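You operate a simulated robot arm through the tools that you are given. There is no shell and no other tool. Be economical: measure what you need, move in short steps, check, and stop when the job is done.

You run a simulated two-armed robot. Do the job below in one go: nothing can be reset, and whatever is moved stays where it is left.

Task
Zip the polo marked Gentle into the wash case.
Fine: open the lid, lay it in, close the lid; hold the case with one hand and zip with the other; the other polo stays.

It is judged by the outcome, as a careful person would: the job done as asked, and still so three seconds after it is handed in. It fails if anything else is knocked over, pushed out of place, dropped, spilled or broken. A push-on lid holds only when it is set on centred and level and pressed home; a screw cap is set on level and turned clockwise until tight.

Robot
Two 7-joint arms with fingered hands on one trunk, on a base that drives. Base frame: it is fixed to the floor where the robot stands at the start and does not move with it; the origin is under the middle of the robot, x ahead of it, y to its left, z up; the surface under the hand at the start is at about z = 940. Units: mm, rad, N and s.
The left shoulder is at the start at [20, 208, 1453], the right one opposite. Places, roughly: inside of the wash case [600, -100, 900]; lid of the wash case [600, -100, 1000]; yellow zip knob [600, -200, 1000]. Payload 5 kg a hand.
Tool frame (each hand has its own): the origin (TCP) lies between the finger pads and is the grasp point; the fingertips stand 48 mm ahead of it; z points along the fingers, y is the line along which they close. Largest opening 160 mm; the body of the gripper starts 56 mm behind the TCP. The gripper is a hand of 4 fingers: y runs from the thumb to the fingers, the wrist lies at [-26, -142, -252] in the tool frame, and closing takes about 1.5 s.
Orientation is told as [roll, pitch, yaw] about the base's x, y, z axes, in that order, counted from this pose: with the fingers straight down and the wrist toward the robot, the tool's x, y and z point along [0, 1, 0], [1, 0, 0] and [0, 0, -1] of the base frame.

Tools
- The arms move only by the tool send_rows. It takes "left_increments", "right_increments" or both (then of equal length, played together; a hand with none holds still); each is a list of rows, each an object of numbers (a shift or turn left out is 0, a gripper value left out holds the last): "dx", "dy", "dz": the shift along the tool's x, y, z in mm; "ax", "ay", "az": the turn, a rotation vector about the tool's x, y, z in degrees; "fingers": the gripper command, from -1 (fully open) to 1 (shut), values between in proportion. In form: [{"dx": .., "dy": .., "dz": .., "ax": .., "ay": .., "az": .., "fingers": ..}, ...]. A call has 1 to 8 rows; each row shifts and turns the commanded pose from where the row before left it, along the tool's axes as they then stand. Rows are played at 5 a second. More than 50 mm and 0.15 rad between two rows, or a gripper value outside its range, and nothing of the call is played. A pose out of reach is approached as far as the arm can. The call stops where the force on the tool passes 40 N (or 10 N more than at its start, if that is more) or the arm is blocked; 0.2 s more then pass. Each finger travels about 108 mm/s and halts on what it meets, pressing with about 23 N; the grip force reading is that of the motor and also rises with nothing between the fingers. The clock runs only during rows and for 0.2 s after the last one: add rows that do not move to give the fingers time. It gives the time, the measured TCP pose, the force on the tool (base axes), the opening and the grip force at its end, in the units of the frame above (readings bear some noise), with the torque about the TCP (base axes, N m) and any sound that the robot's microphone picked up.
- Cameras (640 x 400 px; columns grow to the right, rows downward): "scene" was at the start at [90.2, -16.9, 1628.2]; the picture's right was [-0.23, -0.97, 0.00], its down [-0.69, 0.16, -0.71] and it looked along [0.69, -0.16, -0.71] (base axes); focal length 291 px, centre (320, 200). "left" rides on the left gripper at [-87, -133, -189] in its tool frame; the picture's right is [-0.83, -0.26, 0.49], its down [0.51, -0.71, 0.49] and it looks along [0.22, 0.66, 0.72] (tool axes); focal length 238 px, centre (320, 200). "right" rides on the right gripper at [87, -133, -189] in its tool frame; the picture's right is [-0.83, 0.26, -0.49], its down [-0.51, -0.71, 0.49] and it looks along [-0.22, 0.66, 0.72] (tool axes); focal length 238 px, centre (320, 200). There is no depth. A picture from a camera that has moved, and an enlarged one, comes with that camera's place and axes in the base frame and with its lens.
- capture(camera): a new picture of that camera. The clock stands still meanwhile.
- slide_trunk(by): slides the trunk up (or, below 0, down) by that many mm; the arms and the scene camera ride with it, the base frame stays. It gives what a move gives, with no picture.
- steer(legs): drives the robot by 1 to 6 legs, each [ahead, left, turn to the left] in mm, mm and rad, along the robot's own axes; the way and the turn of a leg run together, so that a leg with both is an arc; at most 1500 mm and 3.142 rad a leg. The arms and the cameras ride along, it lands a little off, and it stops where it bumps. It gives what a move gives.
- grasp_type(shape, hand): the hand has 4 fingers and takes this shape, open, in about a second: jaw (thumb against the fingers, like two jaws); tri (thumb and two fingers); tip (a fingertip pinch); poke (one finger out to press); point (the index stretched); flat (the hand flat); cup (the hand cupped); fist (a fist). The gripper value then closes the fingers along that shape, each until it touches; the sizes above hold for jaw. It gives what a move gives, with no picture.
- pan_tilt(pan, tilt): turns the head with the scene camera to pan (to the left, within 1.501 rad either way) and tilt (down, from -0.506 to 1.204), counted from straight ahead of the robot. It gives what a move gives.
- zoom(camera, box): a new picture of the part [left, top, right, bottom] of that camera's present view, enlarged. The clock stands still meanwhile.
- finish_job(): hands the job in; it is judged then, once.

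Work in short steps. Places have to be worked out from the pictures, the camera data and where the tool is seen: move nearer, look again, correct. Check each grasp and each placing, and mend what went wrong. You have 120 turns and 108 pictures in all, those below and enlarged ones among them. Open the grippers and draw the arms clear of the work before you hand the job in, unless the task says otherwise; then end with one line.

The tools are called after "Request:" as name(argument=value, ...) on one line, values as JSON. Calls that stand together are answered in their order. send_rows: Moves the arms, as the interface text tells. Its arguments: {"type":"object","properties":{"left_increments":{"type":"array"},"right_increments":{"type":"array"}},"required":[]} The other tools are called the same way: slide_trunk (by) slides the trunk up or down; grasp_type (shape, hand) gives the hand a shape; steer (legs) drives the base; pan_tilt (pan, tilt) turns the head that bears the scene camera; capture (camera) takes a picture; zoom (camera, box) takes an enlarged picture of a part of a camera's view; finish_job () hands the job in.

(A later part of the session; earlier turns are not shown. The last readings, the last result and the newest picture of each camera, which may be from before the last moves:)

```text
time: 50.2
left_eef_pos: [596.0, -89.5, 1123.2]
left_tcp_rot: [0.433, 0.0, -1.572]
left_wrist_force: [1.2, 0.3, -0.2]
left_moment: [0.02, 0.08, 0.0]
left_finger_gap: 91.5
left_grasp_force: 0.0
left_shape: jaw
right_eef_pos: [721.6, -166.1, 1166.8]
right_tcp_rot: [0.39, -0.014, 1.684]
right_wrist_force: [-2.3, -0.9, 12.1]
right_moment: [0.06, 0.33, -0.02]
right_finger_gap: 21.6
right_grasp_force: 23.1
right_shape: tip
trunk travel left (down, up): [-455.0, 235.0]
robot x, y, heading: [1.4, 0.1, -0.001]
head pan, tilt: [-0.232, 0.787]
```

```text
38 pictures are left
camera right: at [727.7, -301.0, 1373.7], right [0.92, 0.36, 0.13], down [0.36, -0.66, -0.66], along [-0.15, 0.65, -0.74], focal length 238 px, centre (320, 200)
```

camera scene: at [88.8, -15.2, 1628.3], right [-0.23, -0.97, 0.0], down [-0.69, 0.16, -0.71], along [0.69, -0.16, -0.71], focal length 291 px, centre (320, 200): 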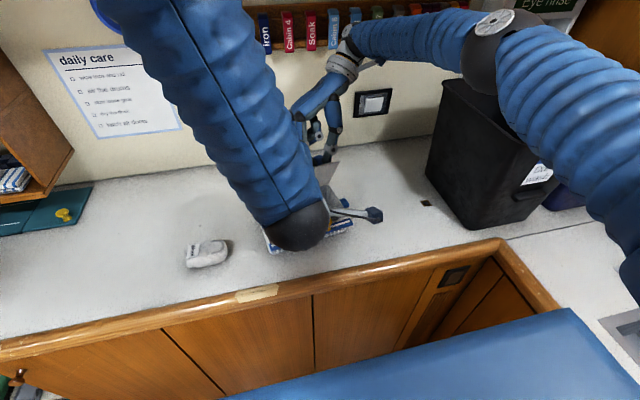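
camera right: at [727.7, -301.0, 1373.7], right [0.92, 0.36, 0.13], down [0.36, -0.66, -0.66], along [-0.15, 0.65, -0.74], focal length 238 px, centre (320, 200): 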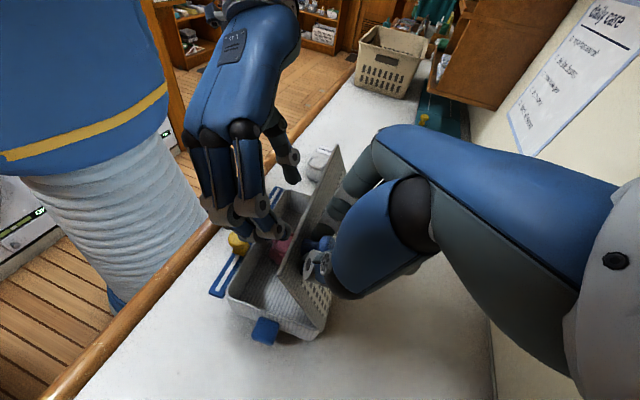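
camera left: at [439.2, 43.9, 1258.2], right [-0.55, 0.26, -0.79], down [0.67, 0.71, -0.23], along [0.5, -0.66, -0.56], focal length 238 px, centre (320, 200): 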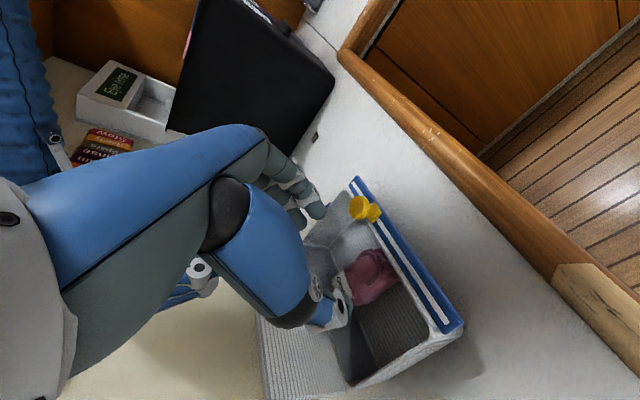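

The polo rests inside the case. I pull the left hand up and away to the left, then look from above.

Request:
send_rows(left_increments=[{"dz": -45}, {"dz": -45}, {"dy": -45}, {"dy": -45}, {"dy": -45}, {"dy": -45}, {"dy": -45}])

Request:
zoom(camera="scene", box=[220, 60, 460, 260])

Request:
zoom(camera="right", box=[180, 120, 420, 360])

```text
time: 51.8
left_eef_pos: [558.8, 139.4, 1201.4]
left_tcp_rot: [0.437, -0.004, -1.575]
left_wrist_force: [-0.4, 2.2, -0.1]
left_moment: [-0.19, -0.07, -0.04]
left_finger_gap: 92.1
left_grasp_force: 0.1
left_shape: jaw
right_eef_pos: [719.7, -163.2, 1166.4]
right_tcp_rot: [0.39, -0.011, 1.685]
right_wrist_force: [-1.9, -1.9, 8.9]
right_moment: [-0.43, -0.04, 0.23]
right_finger_gap: 21.2
right_grasp_force: 23.1
right_shape: tip
trunk travel left (down, up): [-455.0, 235.0]
robot x, y, heading: [4.1, -3.8, -0.002]
head pan, tilt: [-0.232, 0.787]
```

```text
2.00 times, centred on (340, 160) of scene
camera zoom: at [89.0, -13.1, 1628.2], right [-0.23, -0.97, 0.0], down [-0.69, 0.16, -0.71], along [0.69, -0.16, -0.71], focal length 583 px, centre (280, 280)
```

zoom: 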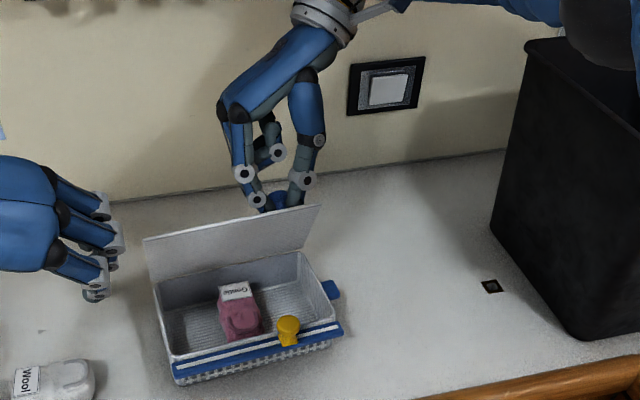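

```text
1.67 times, centred on (300, 240) of right
camera zoom: at [726.1, -297.6, 1374.1], right [0.92, 0.36, 0.14], down [0.36, -0.67, -0.65], along [-0.15, 0.65, -0.74], focal length 397 px, centre (353, 133)
```

zoom: 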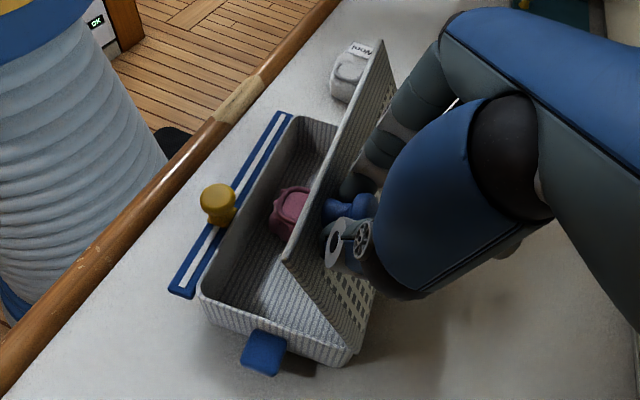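

The Gentle polo lies fully inside, label up. I close the lid by reversing the arc with the right hand: first 32°.

Request:
send_rows(right_increments=[{"dx": 19.2, "dz": 12.4, "ay": -8}, {"dx": 19.2, "dz": 12.4, "ay": -8}, {"dx": 19.2, "dz": 12.4, "ay": -8}, {"dx": 19.2, "dz": 12.4, "ay": -8}, {}])

Request:
zoom(camera="scene", box=[220, 100, 420, 260])

```text
time: 53.0
left_eef_pos: [560.2, 137.1, 1203.5]
left_tcp_rot: [0.436, 0.001, -1.575]
left_wrist_force: [1.3, -0.1, -0.2]
left_moment: [0.0, 0.07, 0.0]
left_finger_gap: 91.8
left_grasp_force: 0.0
left_shape: jaw
right_eef_pos: [637.1, -173.9, 1130.7]
right_tcp_rot: [-0.167, -0.015, 1.686]
right_wrist_force: [-2.7, -2.6, 6.4]
right_moment: [0.02, -0.29, -0.06]
right_finger_gap: 21.3
right_grasp_force: 22.9
right_shape: tip
trunk travel left (down, up): [-455.0, 235.0]
robot x, y, heading: [-1.3, 1.0, -0.003]
head pan, tilt: [-0.232, 0.787]
```

```text
2.50 times, centred on (320, 180) of scene
camera zoom: at [90.3, -16.3, 1628.2], right [-0.23, -0.97, 0.0], down [-0.69, 0.16, -0.71], along [0.69, -0.16, -0.71], focal length 728 px, centre (320, 250)
```

zoom: 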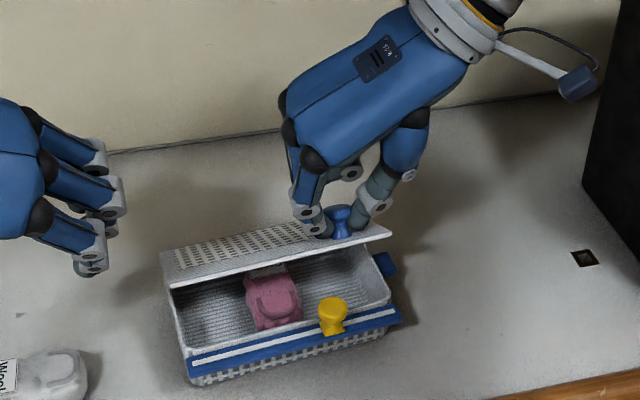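

Closing well, the case unmoved. Three more steps (24°).

Request:
send_rows(right_increments=[{"dx": 19.2, "dz": 12.4, "ay": -8}, {"dx": 19.2, "dz": 12.4, "ay": -8}, {"dx": 19.2, "dz": 12.4, "ay": -8}, {}])

Request:
zoom(camera="right", box=[180, 120, 420, 360])

```text
time: 54.0
left_eef_pos: [559.9, 136.7, 1203.2]
left_tcp_rot: [0.437, -0.001, -1.574]
left_wrist_force: [0.5, -0.3, 0.8]
left_moment: [-0.04, -0.02, 0.0]
left_finger_gap: 91.5
left_grasp_force: 0.1
left_shape: jaw
right_eef_pos: [594.6, -179.6, 1077.7]
right_tcp_rot: [-0.585, -0.012, 1.685]
right_wrist_force: [-2.3, -1.5, 1.9]
right_moment: [0.02, -0.17, 0.0]
right_finger_gap: 20.9
right_grasp_force: 23.3
right_shape: tip
trunk travel left (down, up): [-455.0, 235.0]
robot x, y, heading: [2.9, -0.6, 0.002]
head pan, tilt: [-0.232, 0.787]
```

```text
1.67 times, centred on (300, 240) of right
camera zoom: at [433.2, -332.6, 1186.5], right [0.39, 0.29, 0.87], down [0.77, -0.62, -0.14], along [0.5, 0.72, -0.47], focal length 397 px, centre (353, 133)
```

zoom: 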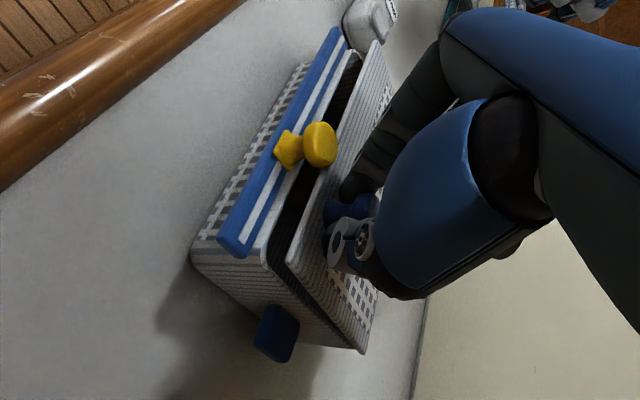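

About 11° remain. One more step and a bit, then check.

Request:
send_rows(right_increments=[{"dx": 18, "dz": 11.8, "ay": -7.5}, {"dx": 4, "dz": 2.6, "ay": -1.8}, {}])

Request:
zoom(camera="right", box=[180, 120, 420, 360])

```text
time: 54.6
left_eef_pos: [558.6, 136.8, 1202.5]
left_tcp_rot: [0.435, 0.001, -1.574]
left_wrist_force: [1.0, 0.9, -0.2]
left_moment: [0.02, 0.07, -0.01]
left_finger_gap: 92.1
left_grasp_force: 0.1
left_shape: jaw
right_eef_pos: [590.0, -178.8, 1060.0]
right_tcp_rot: [-0.765, -0.016, 1.683]
right_wrist_force: [-6.2, -3.3, 20.2]
right_moment: [0.39, 0.09, -0.26]
right_finger_gap: 21.9
right_grasp_force: 22.9
right_shape: tip
trunk travel left (down, up): [-455.0, 235.0]
robot x, y, heading: [0.4, -1.3, -0.002]
head pan, tilt: [-0.232, 0.787]
stopped in row 3 (right hand): the force on the tool passed its limit at 43 N (the readings are from after the stop); the commanded pose is now the measured one
```

```text
1.67 times, centred on (300, 240) of right
camera zoom: at [411.7, -332.4, 1135.4], right [0.24, 0.27, 0.93], down [0.78, -0.63, -0.02], along [0.58, 0.73, -0.36], focal length 397 px, centre (353, 133)
```

zoom: 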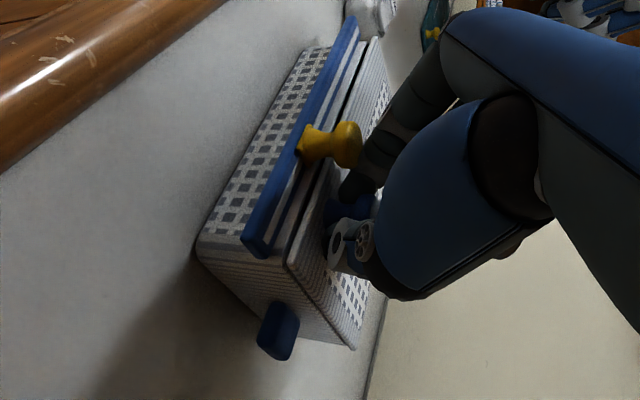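

The lid is essentially down (pressing). I release the knob and withdraw along the finger axis.

Request:
send_rows(right_increments=[{"fingers": 0.3}, {"fingers": -0.3}, {}, {"dz": -25}, {"dz": -40}, {"dz": -40}, {"dz": -40}])

Request:
zoom(camera="right", box=[180, 120, 420, 360])

Request:
zoom(camera="scene", box=[230, 160, 410, 280])

```text
time: 56.2
left_eef_pos: [556.9, 137.6, 1204.3]
left_tcp_rot: [0.438, 0.001, -1.575]
left_wrist_force: [-0.4, 0.7, 0.7]
left_moment: [0.02, -0.09, -0.01]
left_finger_gap: 91.9
left_grasp_force: 0.0
left_shape: jaw
right_eef_pos: [490.9, -192.0, 1165.2]
right_tcp_rot: [-0.763, -0.017, 1.682]
right_wrist_force: [-0.6, 0.8, -0.7]
right_moment: [0.0, -0.12, -0.08]
right_finger_gap: 103.9
right_grasp_force: 0.0
right_shape: tip
trunk travel left (down, up): [-455.0, 235.0]
robot x, y, heading: [2.3, 1.9, -0.002]
head pan, tilt: [-0.232, 0.787]
```

```text
1.67 times, centred on (300, 240) of right
camera zoom: at [312.6, -346.1, 1241.1], right [0.24, 0.27, 0.93], down [0.78, -0.63, -0.02], along [0.58, 0.73, -0.36], focal length 397 px, centre (353, 133)
```

zoom: 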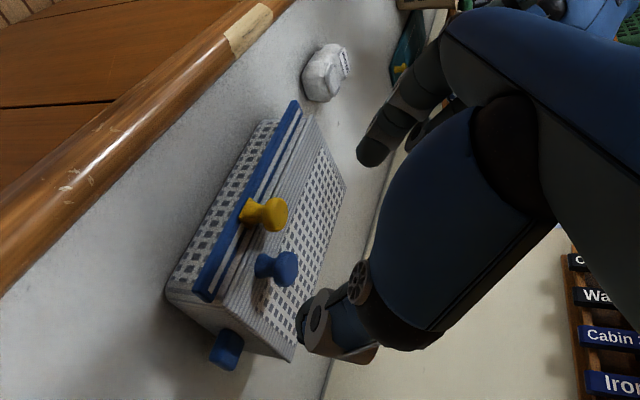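

```text
3.33 times, centred on (320, 220) of scene
camera zoom: at [87.6, -16.3, 1628.4], right [-0.23, -0.97, 0.0], down [-0.69, 0.16, -0.71], along [0.69, -0.16, -0.71], focal length 971 px, centre (320, 133)
```

zoom: 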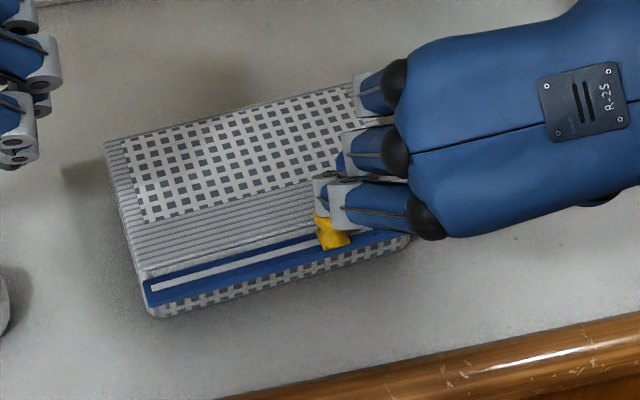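

Lid closed. The tab for holding is on the right side at ≈[666,−231,988]. I'll hold it with the right hand leaning to the right (fingers closing front-to-back), leaving room for the left hand to draw the yellow slider leftwards. First reorient the right hand: back up, untilt, yaw to ≈7°.

Request:
send_rows(right_increments=[{"dz": -45}, {"ay": 8.5}, {"ay": 8.5}, {"ay": 8.5}, {"ay": 8.5}, {"ay": 8.5}, {"ay": 1.3}, {"dy": -45}])

Request:
send_rows(right_increments=[{"dy": -45, "dx": -15, "az": 8}, {"az": 8.2}, {"az": 8.2}, {"az": 8.2}, {"az": 8.2}, {"az": 8.2}, {"az": 8.2}, {"az": 8.2}])

Request:
send_rows(right_increments=[{"az": 8.2}, {"az": 8.2}, {"az": 7.5}, {}])

Request:
capture(camera="scene")

```text
time: 58.0
left_eef_pos: [559.5, 133.9, 1204.4]
left_tcp_rot: [0.436, 0.002, -1.572]
left_wrist_force: [-0.1, -1.6, 0.4]
left_moment: [0.16, 0.0, 0.03]
left_finger_gap: 91.8
left_grasp_force: 0.0
left_shape: jaw
right_eef_pos: [482.7, -246.4, 1190.9]
right_tcp_rot: [0.004, -0.018, 1.681]
right_wrist_force: [-0.4, -1.1, -1.3]
right_moment: [0.24, -0.03, -0.03]
right_finger_gap: 104.1
right_grasp_force: 0.0
right_shape: tip
right hand out of reach, approached as far as the arm can: row 1
trunk travel left (down, up): [-455.0, 235.0]
robot x, y, heading: [1.4, 1.9, -0.004]
head pan, tilt: [-0.232, 0.787]
```

```text
time: 59.9
left_eef_pos: [559.2, 137.5, 1203.2]
left_tcp_rot: [0.436, 0.0, -1.573]
left_wrist_force: [-0.2, 1.2, -0.1]
left_moment: [-0.11, 0.0, -0.04]
left_finger_gap: 91.8
left_grasp_force: 0.0
left_shape: jaw
right_eef_pos: [500.7, -286.3, 1191.7]
right_tcp_rot: [0.014, -0.002, 0.539]
right_wrist_force: [1.0, 1.1, 0.0]
right_moment: [-0.09, 0.01, 0.0]
right_finger_gap: 103.6
right_grasp_force: 0.0
right_shape: tip
trunk travel left (down, up): [-455.0, 235.0]
robot x, y, heading: [-0.2, -1.3, -0.002]
head pan, tilt: [-0.232, 0.787]
```

```text
time: 60.9
left_eef_pos: [560.5, 136.2, 1203.9]
left_tcp_rot: [0.436, 0.0, -1.576]
left_wrist_force: [0.5, 0.2, -0.2]
left_moment: [0.04, 0.03, 0.05]
left_finger_gap: 91.7
left_grasp_force: 0.0
left_shape: jaw
right_eef_pos: [501.1, -288.5, 1190.8]
right_tcp_rot: [0.014, 0.004, 0.123]
right_wrist_force: [1.0, -0.8, 0.2]
right_moment: [0.0, 0.03, 0.03]
right_finger_gap: 103.8
right_grasp_force: 0.1
right_shape: tip
trunk travel left (down, up): [-455.0, 235.0]
robot x, y, heading: [1.1, -2.9, 0.002]
head pan, tilt: [-0.232, 0.787]
```

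```text
30 pictures are left
camera scene: at [90.2, -17.5, 1628.2], right [-0.23, -0.97, 0.0], down [-0.69, 0.16, -0.71], along [0.69, -0.16, -0.71], focal length 291 px, centre (320, 200)
```

scene: 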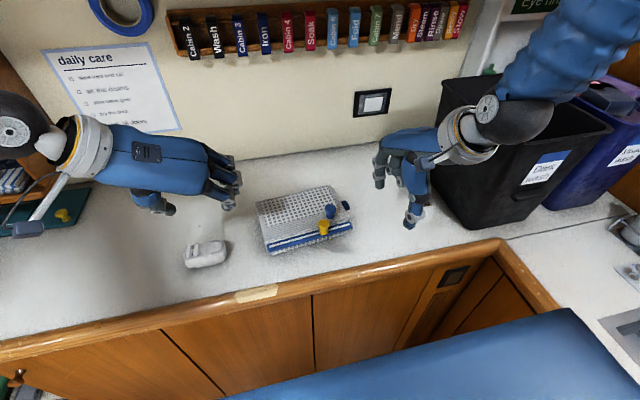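

I take a zoom to measure the tab while it's unobstructed, and move the right hand to a pre-approach to the right of the case.

Request:
zoom(camera="scene", box=[240, 170, 370, 270])

Request:
send_rows(right_increments=[{"dy": 39.8, "dx": -14.7}, {"dy": 39.8, "dx": -14.7}, {"dy": 39.8, "dx": -14.7}, {"dy": 39.8, "dx": -14.7}, {"dz": 36}, {"dz": 36}, {"dz": 36}])

Request:
send_rows(right_increments=[{"ay": 7.5}, {"ay": 7.5}, {"ay": 7.5}, {"ay": 7.5}, {"ay": 7.5}, {"ay": 7.5}, {}])

Request:
capture(camera="right")

```text
4.00 times, centred on (305, 220) of scene
camera zoom: at [90.2, -17.5, 1628.2], right [-0.23, -0.97, 0.0], down [-0.69, 0.16, -0.71], along [0.69, -0.16, -0.71], focal length 1165 px, centre (380, 120)
```

zoom: 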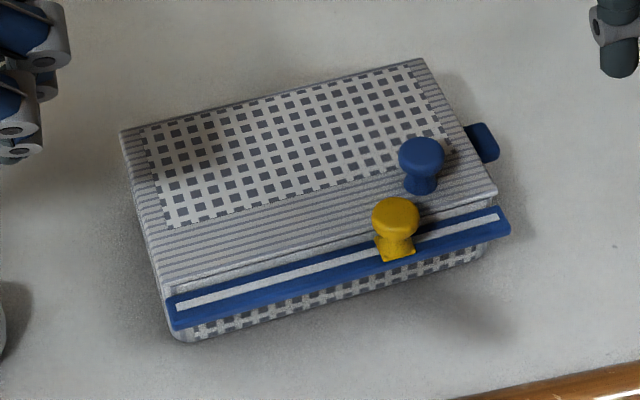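

```text
time: 62.5
left_eef_pos: [561.6, 134.4, 1202.3]
left_tcp_rot: [0.433, 0.0, -1.573]
left_wrist_force: [0.5, -0.4, 0.7]
left_moment: [0.04, 0.08, 0.02]
left_finger_gap: 91.6
left_grasp_force: 0.1
left_shape: jaw
right_eef_pos: [668.8, -324.5, 1077.9]
right_tcp_rot: [0.015, 0.003, 0.123]
right_wrist_force: [0.7, -0.6, 1.4]
right_moment: [0.08, 0.15, 0.04]
right_finger_gap: 103.7
right_grasp_force: 0.0
right_shape: tip
trunk travel left (down, up): [-455.0, 235.0]
robot x, y, heading: [2.2, -2.0, 0.002]
head pan, tilt: [-0.232, 0.787]
```

```text
time: 64.0
left_eef_pos: [560.3, 134.9, 1203.4]
left_tcp_rot: [0.437, 0.001, -1.576]
left_wrist_force: [0.5, -0.1, 0.1]
left_moment: [-0.04, 0.0, -0.01]
left_finger_gap: 91.7
left_grasp_force: 0.0
left_shape: jaw
right_eef_pos: [665.8, -328.2, 1078.8]
right_tcp_rot: [0.8, 0.008, 0.119]
right_wrist_force: [0.2, 0.0, -1.7]
right_moment: [0.11, -0.06, -0.03]
right_finger_gap: 103.9
right_grasp_force: 0.1
right_shape: tip
trunk travel left (down, up): [-455.0, 235.0]
robot x, y, heading: [4.0, 0.8, -0.002]
head pan, tilt: [-0.232, 0.787]
```

```text
28 pictures are left
camera right: at [542.4, -417.9, 1274.7], right [0.37, -0.89, -0.26], down [-0.71, -0.08, -0.7], along [0.6, 0.44, -0.66], focal length 238 px, centre (320, 200)
```

right: 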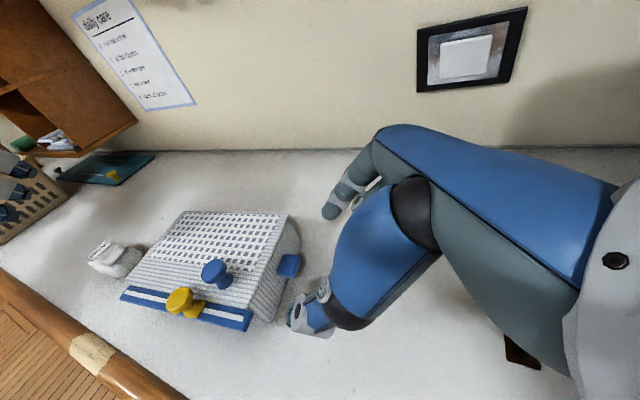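

Two views put the tab at [669,−232,988]. I advance 85 mm along the tilted finger axis and look.

Request:
send_rows(right_increments=[{"dz": 30, "dy": 1}, {"dz": 30, "dy": 1}, {"dz": 25}, {}])

Request:
zoom(camera="right", box=[200, 140, 400, 360])

```text
time: 65.0
left_eef_pos: [559.8, 135.8, 1203.9]
left_tcp_rot: [0.436, -0.001, -1.575]
left_wrist_force: [0.1, 0.0, -0.8]
left_moment: [0.0, -0.04, 0.01]
left_finger_gap: 91.9
left_grasp_force: 0.1
left_shape: jaw
right_eef_pos: [658.2, -263.5, 1024.1]
right_tcp_rot: [0.801, 0.003, 0.123]
right_wrist_force: [-0.4, 0.2, 0.7]
right_moment: [0.05, 0.01, -0.03]
right_finger_gap: 104.2
right_grasp_force: 0.2
right_shape: tip
trunk travel left (down, up): [-455.0, 235.0]
robot x, y, heading: [-3.1, 1.7, -0.009]
head pan, tilt: [-0.232, 0.787]
```

```text
1.82 times, centred on (300, 250) of right
camera zoom: at [536.4, -354.0, 1219.6], right [0.37, -0.89, -0.26], down [-0.71, -0.09, -0.7], along [0.6, 0.45, -0.66], focal length 433 px, centre (356, 109)
```

zoom: 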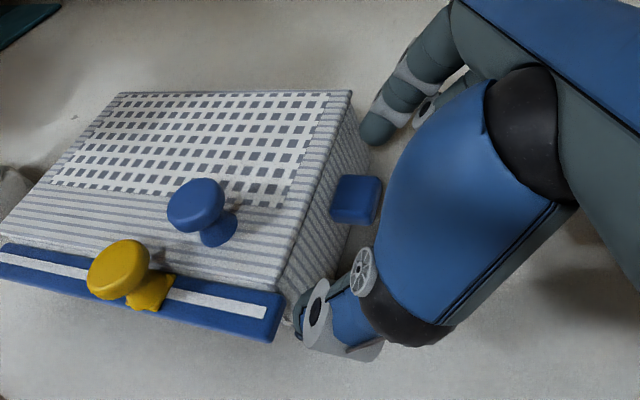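

Index is behind and thumb ahead of the tab; I shift 9 mm forward (+x), and close onto it.

Request:
send_rows(right_increments=[{"dy": 9, "dz": 3}, {"fingers": 0.2}, {}, {"fingers": 0.6}, {}, {"fingers": 1.0}, {}, {}])

Request:
zoom(camera="right", box=[200, 140, 400, 360])

```text
time: 66.8
left_eef_pos: [558.9, 136.1, 1204.2]
left_tcp_rot: [0.435, 0.002, -1.573]
left_wrist_force: [1.5, 0.5, -0.3]
left_moment: [-0.03, -0.01, -0.01]
left_finger_gap: 91.8
left_grasp_force: 0.1
left_shape: jaw
right_eef_pos: [668.6, -260.2, 1023.7]
right_tcp_rot: [0.803, 0.001, 0.121]
right_wrist_force: [3.6, -2.6, 17.4]
right_moment: [0.4, -0.14, -0.13]
right_finger_gap: 16.4
right_grasp_force: 22.6
right_shape: tip
trunk travel left (down, up): [-455.0, 235.0]
robot x, y, heading: [0.9, -2.0, -0.004]
head pan, tilt: [-0.232, 0.787]
```

```text
1.82 times, centred on (300, 250) of right
camera zoom: at [545.8, -350.4, 1219.1], right [0.37, -0.89, -0.26], down [-0.7, -0.09, -0.7], along [0.6, 0.45, -0.66], focal length 433 px, centre (356, 109)
```

zoom: 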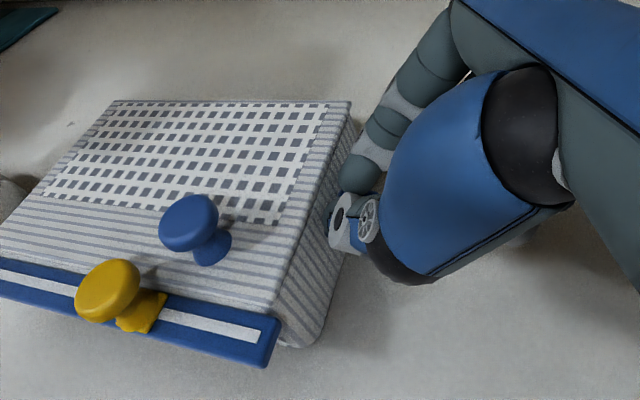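

The fingers closed on top of the tab rather than on its sides. I reopen, lower 14 mm and close again.

Request:
send_rows(right_increments=[{"fingers": 0.0}, {"dx": 2}, {"dx": -6, "dz": 5}, {"dx": -6, "dz": 5}, {"fingers": 0.5}, {}, {"fingers": 1.0}, {}])

Request:
zoom(camera="right", box=[200, 140, 400, 360])

```text
time: 68.7
left_eef_pos: [559.3, 136.1, 1203.9]
left_tcp_rot: [0.438, -0.001, -1.575]
left_wrist_force: [0.4, 0.7, -0.2]
left_moment: [-0.03, -0.02, -0.01]
left_finger_gap: 92.0
left_grasp_force: 0.1
left_shape: jaw
right_eef_pos: [669.9, -260.3, 1004.7]
right_tcp_rot: [0.801, 0.006, 0.124]
right_wrist_force: [0.4, 0.2, -0.2]
right_moment: [-0.04, 0.01, -0.08]
right_finger_gap: 28.7
right_grasp_force: 23.2
right_shape: tip
trunk travel left (down, up): [-455.0, 235.0]
robot x, y, heading: [1.7, -0.8, 0.0]
head pan, tilt: [-0.232, 0.787]
```

```text
1.82 times, centred on (300, 250) of right
camera zoom: at [547.1, -350.8, 1201.0], right [0.37, -0.89, -0.26], down [-0.71, -0.09, -0.7], along [0.6, 0.45, -0.66], focal length 433 px, centre (356, 109)
```

zoom: 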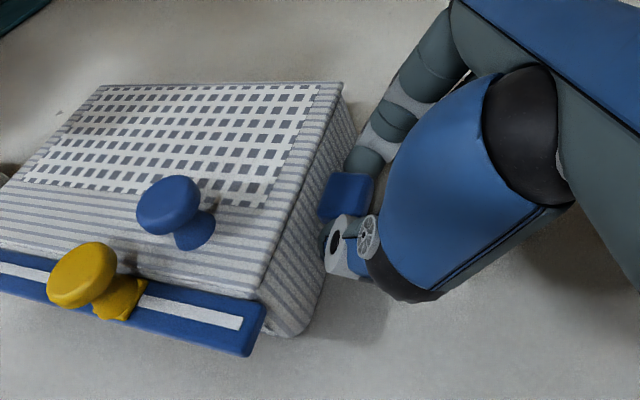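

The tab is now held (28.7 mm between fingers). Next the left hand: tip shape, upright, closing along the rail, and move above the yellow knob (≈[570,−143]).

Request:
grasp_type(hand="left", shape="tip")

Request:
send_rows(left_increments=[{"ay": -8.3, "fingers": -0.3}, {"ay": -8.3}, {"ay": -8.4}, {"az": -7.5}, {"dy": 39.7, "dx": -3.8}, {"dy": 39.7, "dx": -3.8}, {"dy": 39.7, "dx": -3.8}, {"dy": 39.7, "dx": -3.8}])

Request:
send_rows(left_increments=[{"dy": 39.7, "dx": -3.8}, {"dy": 39.7, "dx": -3.8}, {"dy": 39.7, "dx": -3.8}, {"dz": 40}, {"dz": 40}, {}])

Request:
capture(camera="left")

Request:
capture(camera="right")

```text
time: 69.5
left_eef_pos: [559.2, 135.9, 1203.6]
left_tcp_rot: [0.436, 0.0, -1.573]
left_wrist_force: [0.3, 0.6, 0.8]
left_moment: [-0.02, 0.01, 0.02]
left_finger_gap: 160.0
left_grasp_force: 0.0
left_shape: tip
right_eef_pos: [669.2, -261.4, 1006.3]
right_tcp_rot: [0.801, 0.005, 0.126]
right_wrist_force: [0.2, 1.3, -0.4]
right_moment: [-0.04, 0.01, -0.01]
right_finger_gap: 28.5
right_grasp_force: 22.5
right_shape: tip
trunk travel left (down, up): [-455.0, 235.0]
robot x, y, heading: [-1.9, -0.9, -0.002]
head pan, tilt: [-0.232, 0.787]
```

```text
time: 71.3
left_eef_pos: [567.1, -28.9, 1202.4]
left_tcp_rot: [0.002, 0.003, -1.442]
left_wrist_force: [-0.1, -2.1, 0.0]
left_moment: [0.12, -0.04, -0.05]
left_finger_gap: 104.2
left_grasp_force: 0.2
left_shape: tip
right_eef_pos: [669.8, -261.4, 1005.9]
right_tcp_rot: [0.802, 0.004, 0.124]
right_wrist_force: [-0.6, -1.1, 0.3]
right_moment: [0.04, 0.01, -0.01]
right_finger_gap: 28.4
right_grasp_force: 23.2
right_shape: tip
trunk travel left (down, up): [-455.0, 235.0]
robot x, y, heading: [-0.2, 0.3, -0.001]
head pan, tilt: [-0.232, 0.787]
```

```text
time: 72.8
left_eef_pos: [571.4, -142.6, 1122.7]
left_tcp_rot: [-0.001, -0.001, -1.444]
left_wrist_force: [-0.2, -0.5, -0.6]
left_moment: [0.04, -0.07, 0.0]
left_finger_gap: 104.4
left_grasp_force: 0.1
left_shape: tip
right_eef_pos: [668.3, -261.2, 1005.4]
right_tcp_rot: [0.804, 0.003, 0.124]
right_wrist_force: [0.4, -0.6, -0.2]
right_moment: [-0.07, 0.04, -0.11]
right_finger_gap: 28.4
right_grasp_force: 23.0
right_shape: tip
trunk travel left (down, up): [-455.0, 235.0]
robot x, y, heading: [2.5, -2.4, 0.001]
head pan, tilt: [-0.232, 0.787]
```

```text
24 pictures are left
camera left: at [469.2, -21.8, 1311.2], right [-0.86, 0.15, -0.49], down [0.41, 0.77, -0.49], along [0.3, -0.62, -0.72], focal length 238 px, centre (320, 200)
```

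left: 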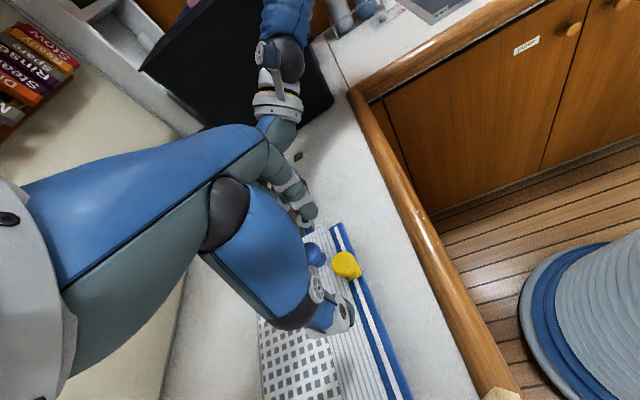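

```text
23 pictures are left
camera right: at [546.5, -350.9, 1201.3], right [0.37, -0.89, -0.26], down [-0.71, -0.09, -0.7], along [0.6, 0.44, -0.66], focal length 238 px, centre (320, 200)
```

right: 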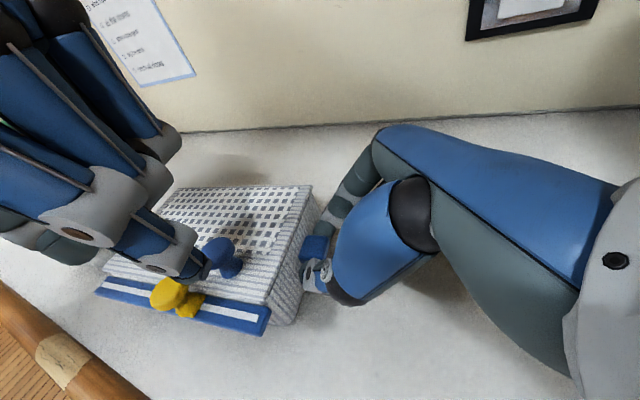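

Triangulated yellow head ≈[567,−141,1033]; TCP is over it. I descend 38 mm and check index clearance from both knobs.

Request:
send_rows(left_increments=[{"dx": -3, "dz": 19}, {"dz": 19}, {}])

Request:
zoom(camera="right", box=[80, 180, 340, 360])

Request:
zoom(camera="left", box=[240, 160, 440, 360])

```text
time: 73.5
left_eef_pos: [569.6, -142.7, 1084.6]
left_tcp_rot: [0.001, 0.001, -1.444]
left_wrist_force: [-0.8, 0.1, -0.2]
left_moment: [0.0, -0.01, 0.02]
left_finger_gap: 104.2
left_grasp_force: 0.0
left_shape: tip
right_eef_pos: [669.5, -260.5, 1005.5]
right_tcp_rot: [0.801, 0.003, 0.124]
right_wrist_force: [0.7, -0.2, 0.1]
right_moment: [-0.04, -0.01, -0.03]
right_finger_gap: 28.5
right_grasp_force: 22.5
right_shape: tip
trunk travel left (down, up): [-455.0, 235.0]
robot x, y, heading: [-1.2, 2.1, -0.0]
head pan, tilt: [-0.232, 0.787]
```

```text
2.22 times, centred on (210, 270) of right
camera zoom: at [547.0, -351.0, 1201.2], right [0.37, -0.89, -0.26], down [-0.71, -0.09, -0.7], along [0.6, 0.45, -0.66], focal length 530 px, centre (564, 44)
```

zoom: 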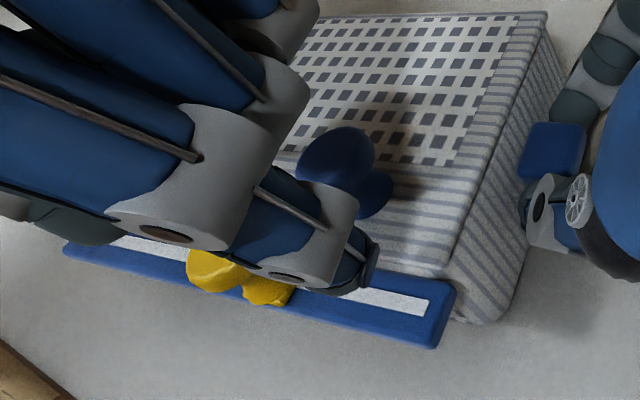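

```text
2.00 times, centred on (340, 260) of left
camera zoom: at [465.8, -23.1, 1272.8], right [-0.86, 0.15, -0.49], down [0.41, 0.77, -0.49], along [0.3, -0.62, -0.72], focal length 477 px, centre (280, 80)
```

zoom: 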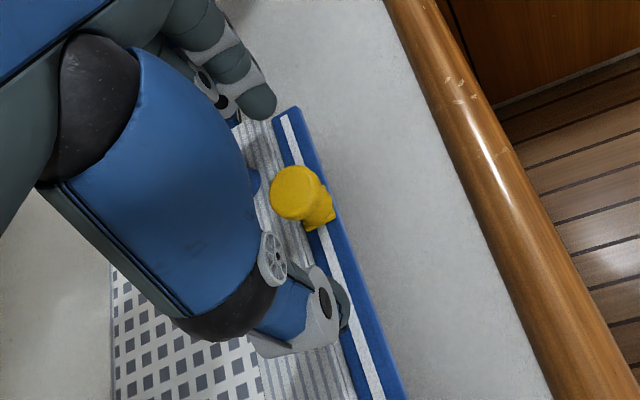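

Index and thumb straddle the yellow knob, clear of the blue one. I descend 19 mm and close gently.

Request:
send_rows(left_increments=[{"dz": 10}, {"dz": 9}, {"fingers": 0.2}, {}, {"fingers": 0.6}, {}, {"fingers": 1.0}, {}])

Request:
zoom(camera="left", box=[240, 160, 440, 360])

```text
time: 75.3
left_eef_pos: [566.7, -142.2, 1065.0]
left_tcp_rot: [0.001, 0.001, -1.443]
left_wrist_force: [2.4, -0.5, -1.3]
left_moment: [0.08, -0.04, 0.07]
left_finger_gap: 25.3
left_grasp_force: 22.4
left_shape: tip
right_eef_pos: [669.4, -260.7, 1004.3]
right_tcp_rot: [0.801, 0.006, 0.124]
right_wrist_force: [-1.3, -1.1, 0.5]
right_moment: [-0.03, 0.12, -0.01]
right_finger_gap: 28.7
right_grasp_force: 23.3
right_shape: tip
trunk travel left (down, up): [-455.0, 235.0]
robot x, y, heading: [-0.1, -0.1, -0.0]
head pan, tilt: [-0.232, 0.787]
```

```text
2.00 times, centred on (340, 260) of left
camera zoom: at [463.7, -21.6, 1253.9], right [-0.86, 0.15, -0.49], down [0.41, 0.77, -0.49], along [0.3, -0.62, -0.72], focal length 477 px, centre (280, 80)
```

zoom: 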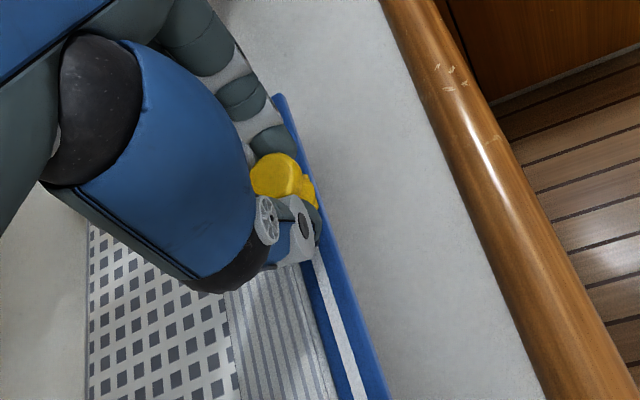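

Firm grip on the slider's neck (25 mm), right hand holding the tab. I pull left along the rail 40 mm and watch the forces.

Request:
send_rows(left_increments=[{"dy": -10}, {"dy": -15}, {"dy": -15}, {}])

Request:
zoom(camera="left", box=[200, 120, 480, 400])

```text
time: 76.3
left_eef_pos: [561.8, -102.7, 1064.1]
left_tcp_rot: [-0.002, 0.003, -1.446]
left_wrist_force: [1.3, 0.9, -1.6]
left_moment: [0.07, -0.04, 0.15]
left_finger_gap: 25.0
left_grasp_force: 22.9
left_shape: tip
right_eef_pos: [670.3, -261.8, 1005.8]
right_tcp_rot: [0.802, 0.003, 0.122]
right_wrist_force: [-1.3, 0.6, 0.5]
right_moment: [0.03, 0.13, 0.12]
right_finger_gap: 28.5
right_grasp_force: 23.0
right_shape: tip
trunk travel left (down, up): [-455.0, 235.0]
robot x, y, heading: [1.1, -1.1, -0.001]
head pan, tilt: [-0.232, 0.787]
```

```text
1.43 times, centred on (340, 260) of left
camera zoom: at [458.4, 18.0, 1254.0], right [-0.86, 0.15, -0.48], down [0.41, 0.77, -0.49], along [0.3, -0.62, -0.72], focal length 340 px, centre (291, 114)
```

zoom: 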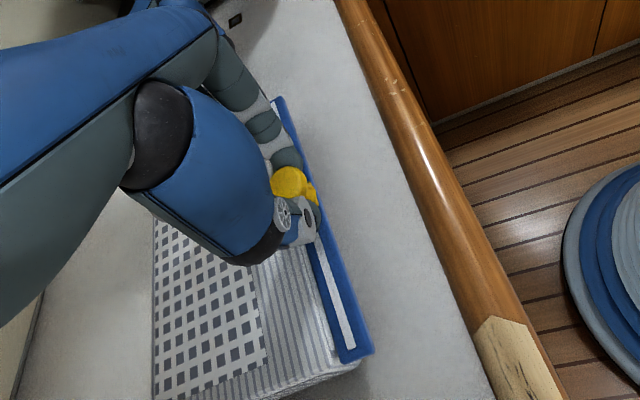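

The slider follows easily and the case stays. I continue left in small rows until it meets its end.

Request:
send_rows(left_increments=[{"dy": -15}, {"dy": -15}, {"dy": -15}, {"dy": -12}, {}])

Request:
zoom(camera="left", box=[200, 120, 480, 400])

```text
time: 77.5
left_eef_pos: [553.5, -46.4, 1067.6]
left_tcp_rot: [-0.002, 0.003, -1.443]
left_wrist_force: [0.0, 0.2, -3.1]
left_moment: [0.12, 0.02, 0.07]
left_finger_gap: 25.2
left_grasp_force: 23.1
left_shape: tip
right_eef_pos: [669.7, -261.5, 1005.5]
right_tcp_rot: [0.802, 0.003, 0.121]
right_wrist_force: [-1.9, 0.9, 1.0]
right_moment: [0.07, 0.13, 0.13]
right_finger_gap: 28.4
right_grasp_force: 22.2
right_shape: tip
trunk travel left (down, up): [-455.0, 235.0]
robot x, y, heading: [-1.5, 0.6, -0.003]
head pan, tilt: [-0.232, 0.787]
```

```text
1.43 times, centred on (340, 260) of left
camera zoom: at [451.1, 74.0, 1256.6], right [-0.86, 0.15, -0.49], down [0.41, 0.77, -0.49], along [0.3, -0.62, -0.72], focal length 340 px, centre (291, 114)
```

zoom: 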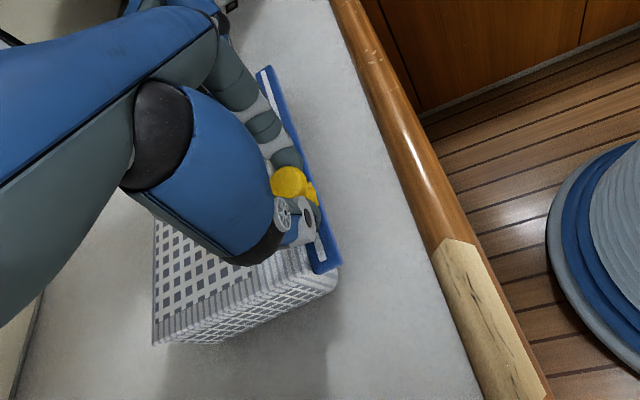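

Near the left end. Continue in 8-mm rows to feel the end stop.

Request:
send_rows(left_increments=[{"dy": -8}, {"dy": -8}, {"dy": -8}, {"dy": -8}, {}])

Request:
zoom(camera="left", box=[200, 120, 480, 400])

```text
time: 78.8
left_eef_pos: [550.0, -15.7, 1065.1]
left_tcp_rot: [-0.001, 0.003, -1.444]
left_wrist_force: [0.7, 0.3, -1.7]
left_moment: [0.08, 0.0, 0.12]
left_finger_gap: 25.3
left_grasp_force: 23.1
left_shape: tip
right_eef_pos: [668.9, -261.8, 1005.8]
right_tcp_rot: [0.801, 0.003, 0.124]
right_wrist_force: [-1.0, 0.6, 0.0]
right_moment: [0.01, 0.06, 0.07]
right_finger_gap: 28.4
right_grasp_force: 22.6
right_shape: tip
trunk travel left (down, up): [-455.0, 235.0]
robot x, y, heading: [2.6, -2.0, -0.003]
head pan, tilt: [-0.232, 0.787]
```

```text
1.43 times, centred on (340, 260) of left
camera zoom: at [446.6, 105.7, 1254.7], right [-0.86, 0.15, -0.48], down [0.41, 0.77, -0.49], along [0.3, -0.62, -0.72], focal length 340 px, centre (291, 114)
```

zoom: 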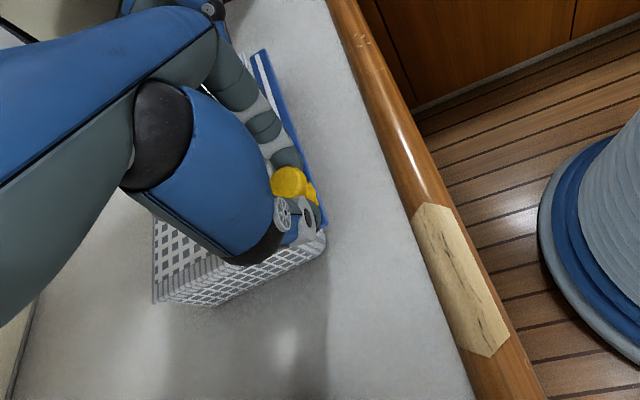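

Still free, just short of the rail end. Smaller rows until a stop shows.

Request:
send_rows(left_increments=[{"dy": -4}, {"dy": -4}, {"dy": -4}, {}])

Request:
zoom(camera="left", box=[270, 180, 410, 310])

```text
time: 79.8
left_eef_pos: [548.7, -3.7, 1066.1]
left_tcp_rot: [-0.001, 0.001, -1.444]
left_wrist_force: [0.0, 0.3, -1.0]
left_moment: [0.06, 0.0, 0.07]
left_finger_gap: 25.2
left_grasp_force: 23.3
left_shape: tip
right_eef_pos: [670.5, -260.5, 1006.4]
right_tcp_rot: [0.801, 0.003, 0.123]
right_wrist_force: [-1.3, 0.6, 0.2]
right_moment: [0.02, 0.07, 0.04]
right_finger_gap: 28.6
right_grasp_force: 23.1
right_shape: tip
trunk travel left (down, up): [-455.0, 235.0]
robot x, y, heading: [1.0, -3.2, 0.002]
head pan, tilt: [-0.232, 0.787]
```

```text
3.08 times, centred on (340, 245) of left
camera zoom: at [445.6, 117.2, 1254.6], right [-0.86, 0.15, -0.49], down [0.41, 0.77, -0.49], along [0.3, -0.62, -0.72], focal length 733 px, centre (258, 62)
```

zoom: 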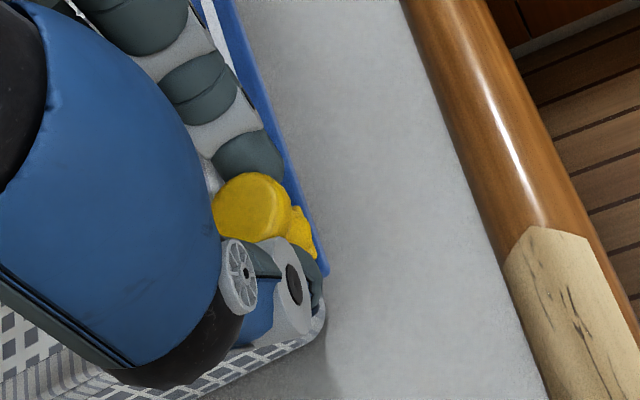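

The slider base is a few mm from the rail end. A few more 3-mm rows.

Request:
send_rows(left_increments=[{"dy": -3}, {"dy": -3}, {}])

Request:
send_rows(left_increments=[{"dy": -3}, {"dy": -3}, {}])

Request:
zoom(camera="left", box=[270, 180, 410, 310])

```text
time: 80.5
left_eef_pos: [547.8, 3.0, 1065.9]
left_tcp_rot: [0.001, 0.0, -1.444]
left_wrist_force: [0.2, -0.7, -2.1]
left_moment: [0.05, 0.0, 0.04]
left_finger_gap: 25.1
left_grasp_force: 22.9
left_shape: tip
right_eef_pos: [669.9, -260.0, 1005.2]
right_tcp_rot: [0.8, 0.004, 0.123]
right_wrist_force: [-1.1, 1.1, 0.0]
right_moment: [0.01, 0.1, 0.01]
right_finger_gap: 28.5
right_grasp_force: 22.6
right_shape: tip
trunk travel left (down, up): [-455.0, 235.0]
robot x, y, heading: [4.3, 0.9, 0.001]
head pan, tilt: [-0.232, 0.787]
```

```text
time: 81.3
left_eef_pos: [546.8, 9.3, 1066.1]
left_tcp_rot: [0.001, 0.0, -1.443]
left_wrist_force: [4.2, -8.8, -3.9]
left_moment: [-0.26, -0.14, 0.1]
left_finger_gap: 25.0
left_grasp_force: 23.0
left_shape: tip
right_eef_pos: [669.3, -259.3, 1006.3]
right_tcp_rot: [0.802, 0.007, 0.125]
right_wrist_force: [-5.1, 9.1, 0.9]
right_moment: [0.2, 0.16, 0.19]
right_finger_gap: 28.4
right_grasp_force: 23.3
right_shape: tip
trunk travel left (down, up): [-455.0, 235.0]
robot x, y, heading: [0.9, 1.8, 0.002]
head pan, tilt: [-0.232, 0.787]
```

```text
3.08 times, centred on (340, 245) of left
camera zoom: at [443.9, 129.4, 1254.6], right [-0.86, 0.15, -0.49], down [0.41, 0.77, -0.49], along [0.3, -0.62, -0.72], focal length 733 px, centre (258, 62)
```

zoom: 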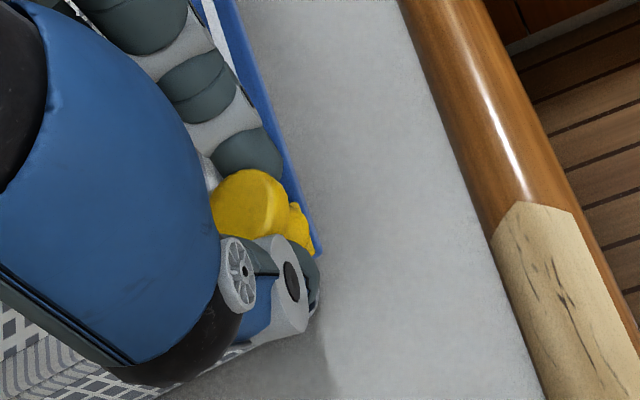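

The slider hit its end stop (9 N matched on both hands). I release both hands: left rises off the knob, right opens and backs off along its axis.

Request:
send_rows(left_increments=[{"dy": 1, "fingers": 0.3}, {"fingers": -0.3}, {}, {"dz": -20}, {"dz": -30}, {"dz": -40}, {"dz": -20}], right_increments=[{"fingers": 0.3}, {"fingers": -0.2}, {}, {"dz": -20}, {"dz": -30}, {"dz": -40}, {"dz": -40}])

Request:
zoom(camera="scene", box=[230, 160, 390, 270])

Request:
zoom(camera="right", box=[60, 160, 340, 360])

```text
time: 83.0
left_eef_pos: [545.3, 6.1, 1176.8]
left_tcp_rot: [0.001, -0.001, -1.445]
left_wrist_force: [-0.1, -0.7, -1.3]
left_moment: [0.03, -0.07, 0.0]
left_finger_gap: 103.6
left_grasp_force: 0.1
left_shape: tip
right_eef_pos: [680.9, -353.0, 1099.0]
right_tcp_rot: [0.801, 0.001, 0.124]
right_wrist_force: [-0.1, 0.4, 0.5]
right_moment: [-0.02, 0.01, 0.01]
right_finger_gap: 95.4
right_grasp_force: 0.1
right_shape: tip
trunk travel left (down, up): [-455.0, 235.0]
robot x, y, heading: [2.9, -0.3, -0.0]
head pan, tilt: [-0.232, 0.787]
```

```text
3.64 times, centred on (310, 215) of scene
camera zoom: at [88.6, -15.8, 1628.5], right [-0.23, -0.97, 0.0], down [-0.69, 0.16, -0.71], along [0.69, -0.16, -0.71], focal length 1059 px, centre (356, 146)
```

zoom: 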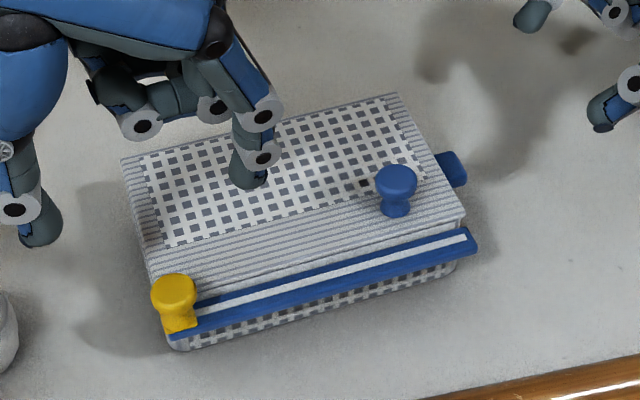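

```text
2.00 times, centred on (200, 260) of right
camera zoom: at [557.2, -443.0, 1294.7], right [0.37, -0.89, -0.26], down [-0.7, -0.09, -0.7], along [0.6, 0.45, -0.66], focal length 477 px, centre (560, 80)
```

zoom: 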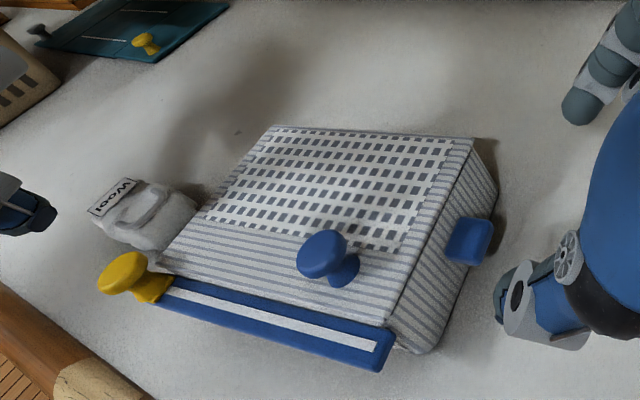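

Slider is at the left end and the lid closed flat. To be sure it is truly locked (left is the closing end), I test by pinching the blue knob with the left hand and tugging slightly.

Request:
send_rows(left_increments=[{"dx": 8.9, "dy": 36.2}, {"dx": 8.9, "dy": 36.2}, {"dx": 8.9, "dy": 36.2}, {"dx": 8.9, "dy": 36.2}, {"dx": 8.9, "dy": 36.2}, {"dz": 35}, {"dz": 35}, {}])

Request:
zoom(camera="right", box=[60, 160, 340, 360])

```text
time: 84.8
left_eef_pos: [611.3, -165.1, 1106.0]
left_tcp_rot: [0.0, -0.002, -1.443]
left_wrist_force: [0.1, 1.1, -0.8]
left_moment: [0.0, 0.03, 0.03]
left_finger_gap: 103.8
left_grasp_force: 0.1
left_shape: tip
right_eef_pos: [679.8, -353.2, 1098.0]
right_tcp_rot: [0.8, 0.004, 0.124]
right_wrist_force: [0.3, 0.2, 0.9]
right_moment: [0.01, -0.01, 0.01]
right_finger_gap: 95.8
right_grasp_force: 0.0
right_shape: tip
trunk travel left (down, up): [-455.0, 235.0]
robot x, y, heading: [1.6, -1.2, -0.002]
head pan, tilt: [-0.232, 0.787]
```

```text
2.00 times, centred on (200, 260) of right
camera zoom: at [557.8, -442.7, 1293.4], right [0.37, -0.89, -0.26], down [-0.71, -0.09, -0.7], along [0.6, 0.44, -0.66], focal length 477 px, centre (560, 80)
```

zoom: 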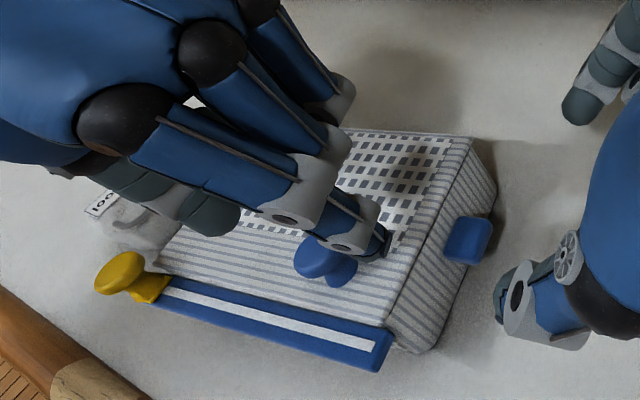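

Aligned with the knob between index and thumb. I go down 38 mm, pinch, and tug up 8 mm.

Request:
send_rows(left_increments=[{"dz": 19, "dy": 2}, {"dz": 19}, {"fingers": 0.3}, {}, {"fingers": 0.7}, {"fingers": 1.0}, {}, {}])

Request:
send_rows(left_increments=[{"dz": -4}, {"dz": -4}, {}])

Request:
zoom(camera="right", box=[60, 160, 340, 360])

```text
time: 86.5
left_eef_pos: [609.4, -168.2, 1067.7]
left_tcp_rot: [0.001, -0.002, -1.443]
left_wrist_force: [1.3, -0.8, 0.1]
left_moment: [-0.25, 0.0, 0.03]
left_finger_gap: 22.3
left_grasp_force: 23.0
left_shape: tip
right_eef_pos: [680.2, -353.7, 1097.7]
right_tcp_rot: [0.798, 0.003, 0.125]
right_wrist_force: [-0.4, -0.3, 0.2]
right_moment: [-0.06, 0.02, -0.04]
right_finger_gap: 95.6
right_grasp_force: 0.0
right_shape: tip
trunk travel left (down, up): [-455.0, 235.0]
robot x, y, heading: [-0.2, -0.2, -0.0]
head pan, tilt: [-0.232, 0.787]
```

```text
time: 87.3
left_eef_pos: [612.6, -167.7, 1077.3]
left_tcp_rot: [0.001, -0.002, -1.444]
left_wrist_force: [-0.2, -0.4, -1.4]
left_moment: [-0.13, 0.16, -0.01]
left_finger_gap: 22.5
left_grasp_force: 23.3
left_shape: tip
right_eef_pos: [681.2, -352.9, 1096.4]
right_tcp_rot: [0.799, 0.003, 0.124]
right_wrist_force: [-0.2, 0.1, 0.3]
right_moment: [-0.01, 0.03, 0.0]
right_finger_gap: 95.7
right_grasp_force: 0.1
right_shape: tip
trunk travel left (down, up): [-455.0, 235.0]
robot x, y, heading: [-0.3, 1.0, 0.003]
head pan, tilt: [-0.232, 0.787]
```

```text
2.00 times, centred on (200, 260) of right
camera zoom: at [557.8, -442.7, 1293.4], right [0.37, -0.89, -0.26], down [-0.71, -0.09, -0.7], along [0.6, 0.44, -0.66], focal length 477 px, centre (560, 80)
```

zoom: 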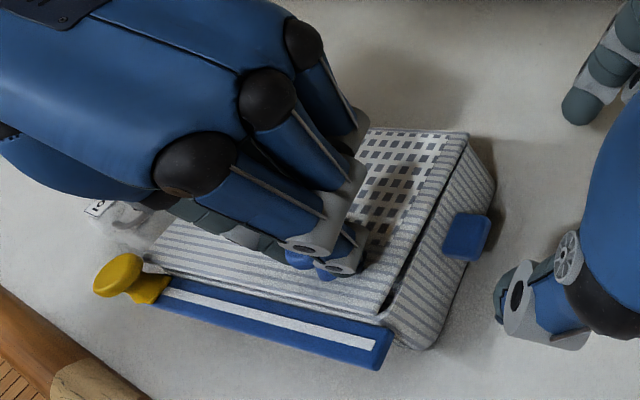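

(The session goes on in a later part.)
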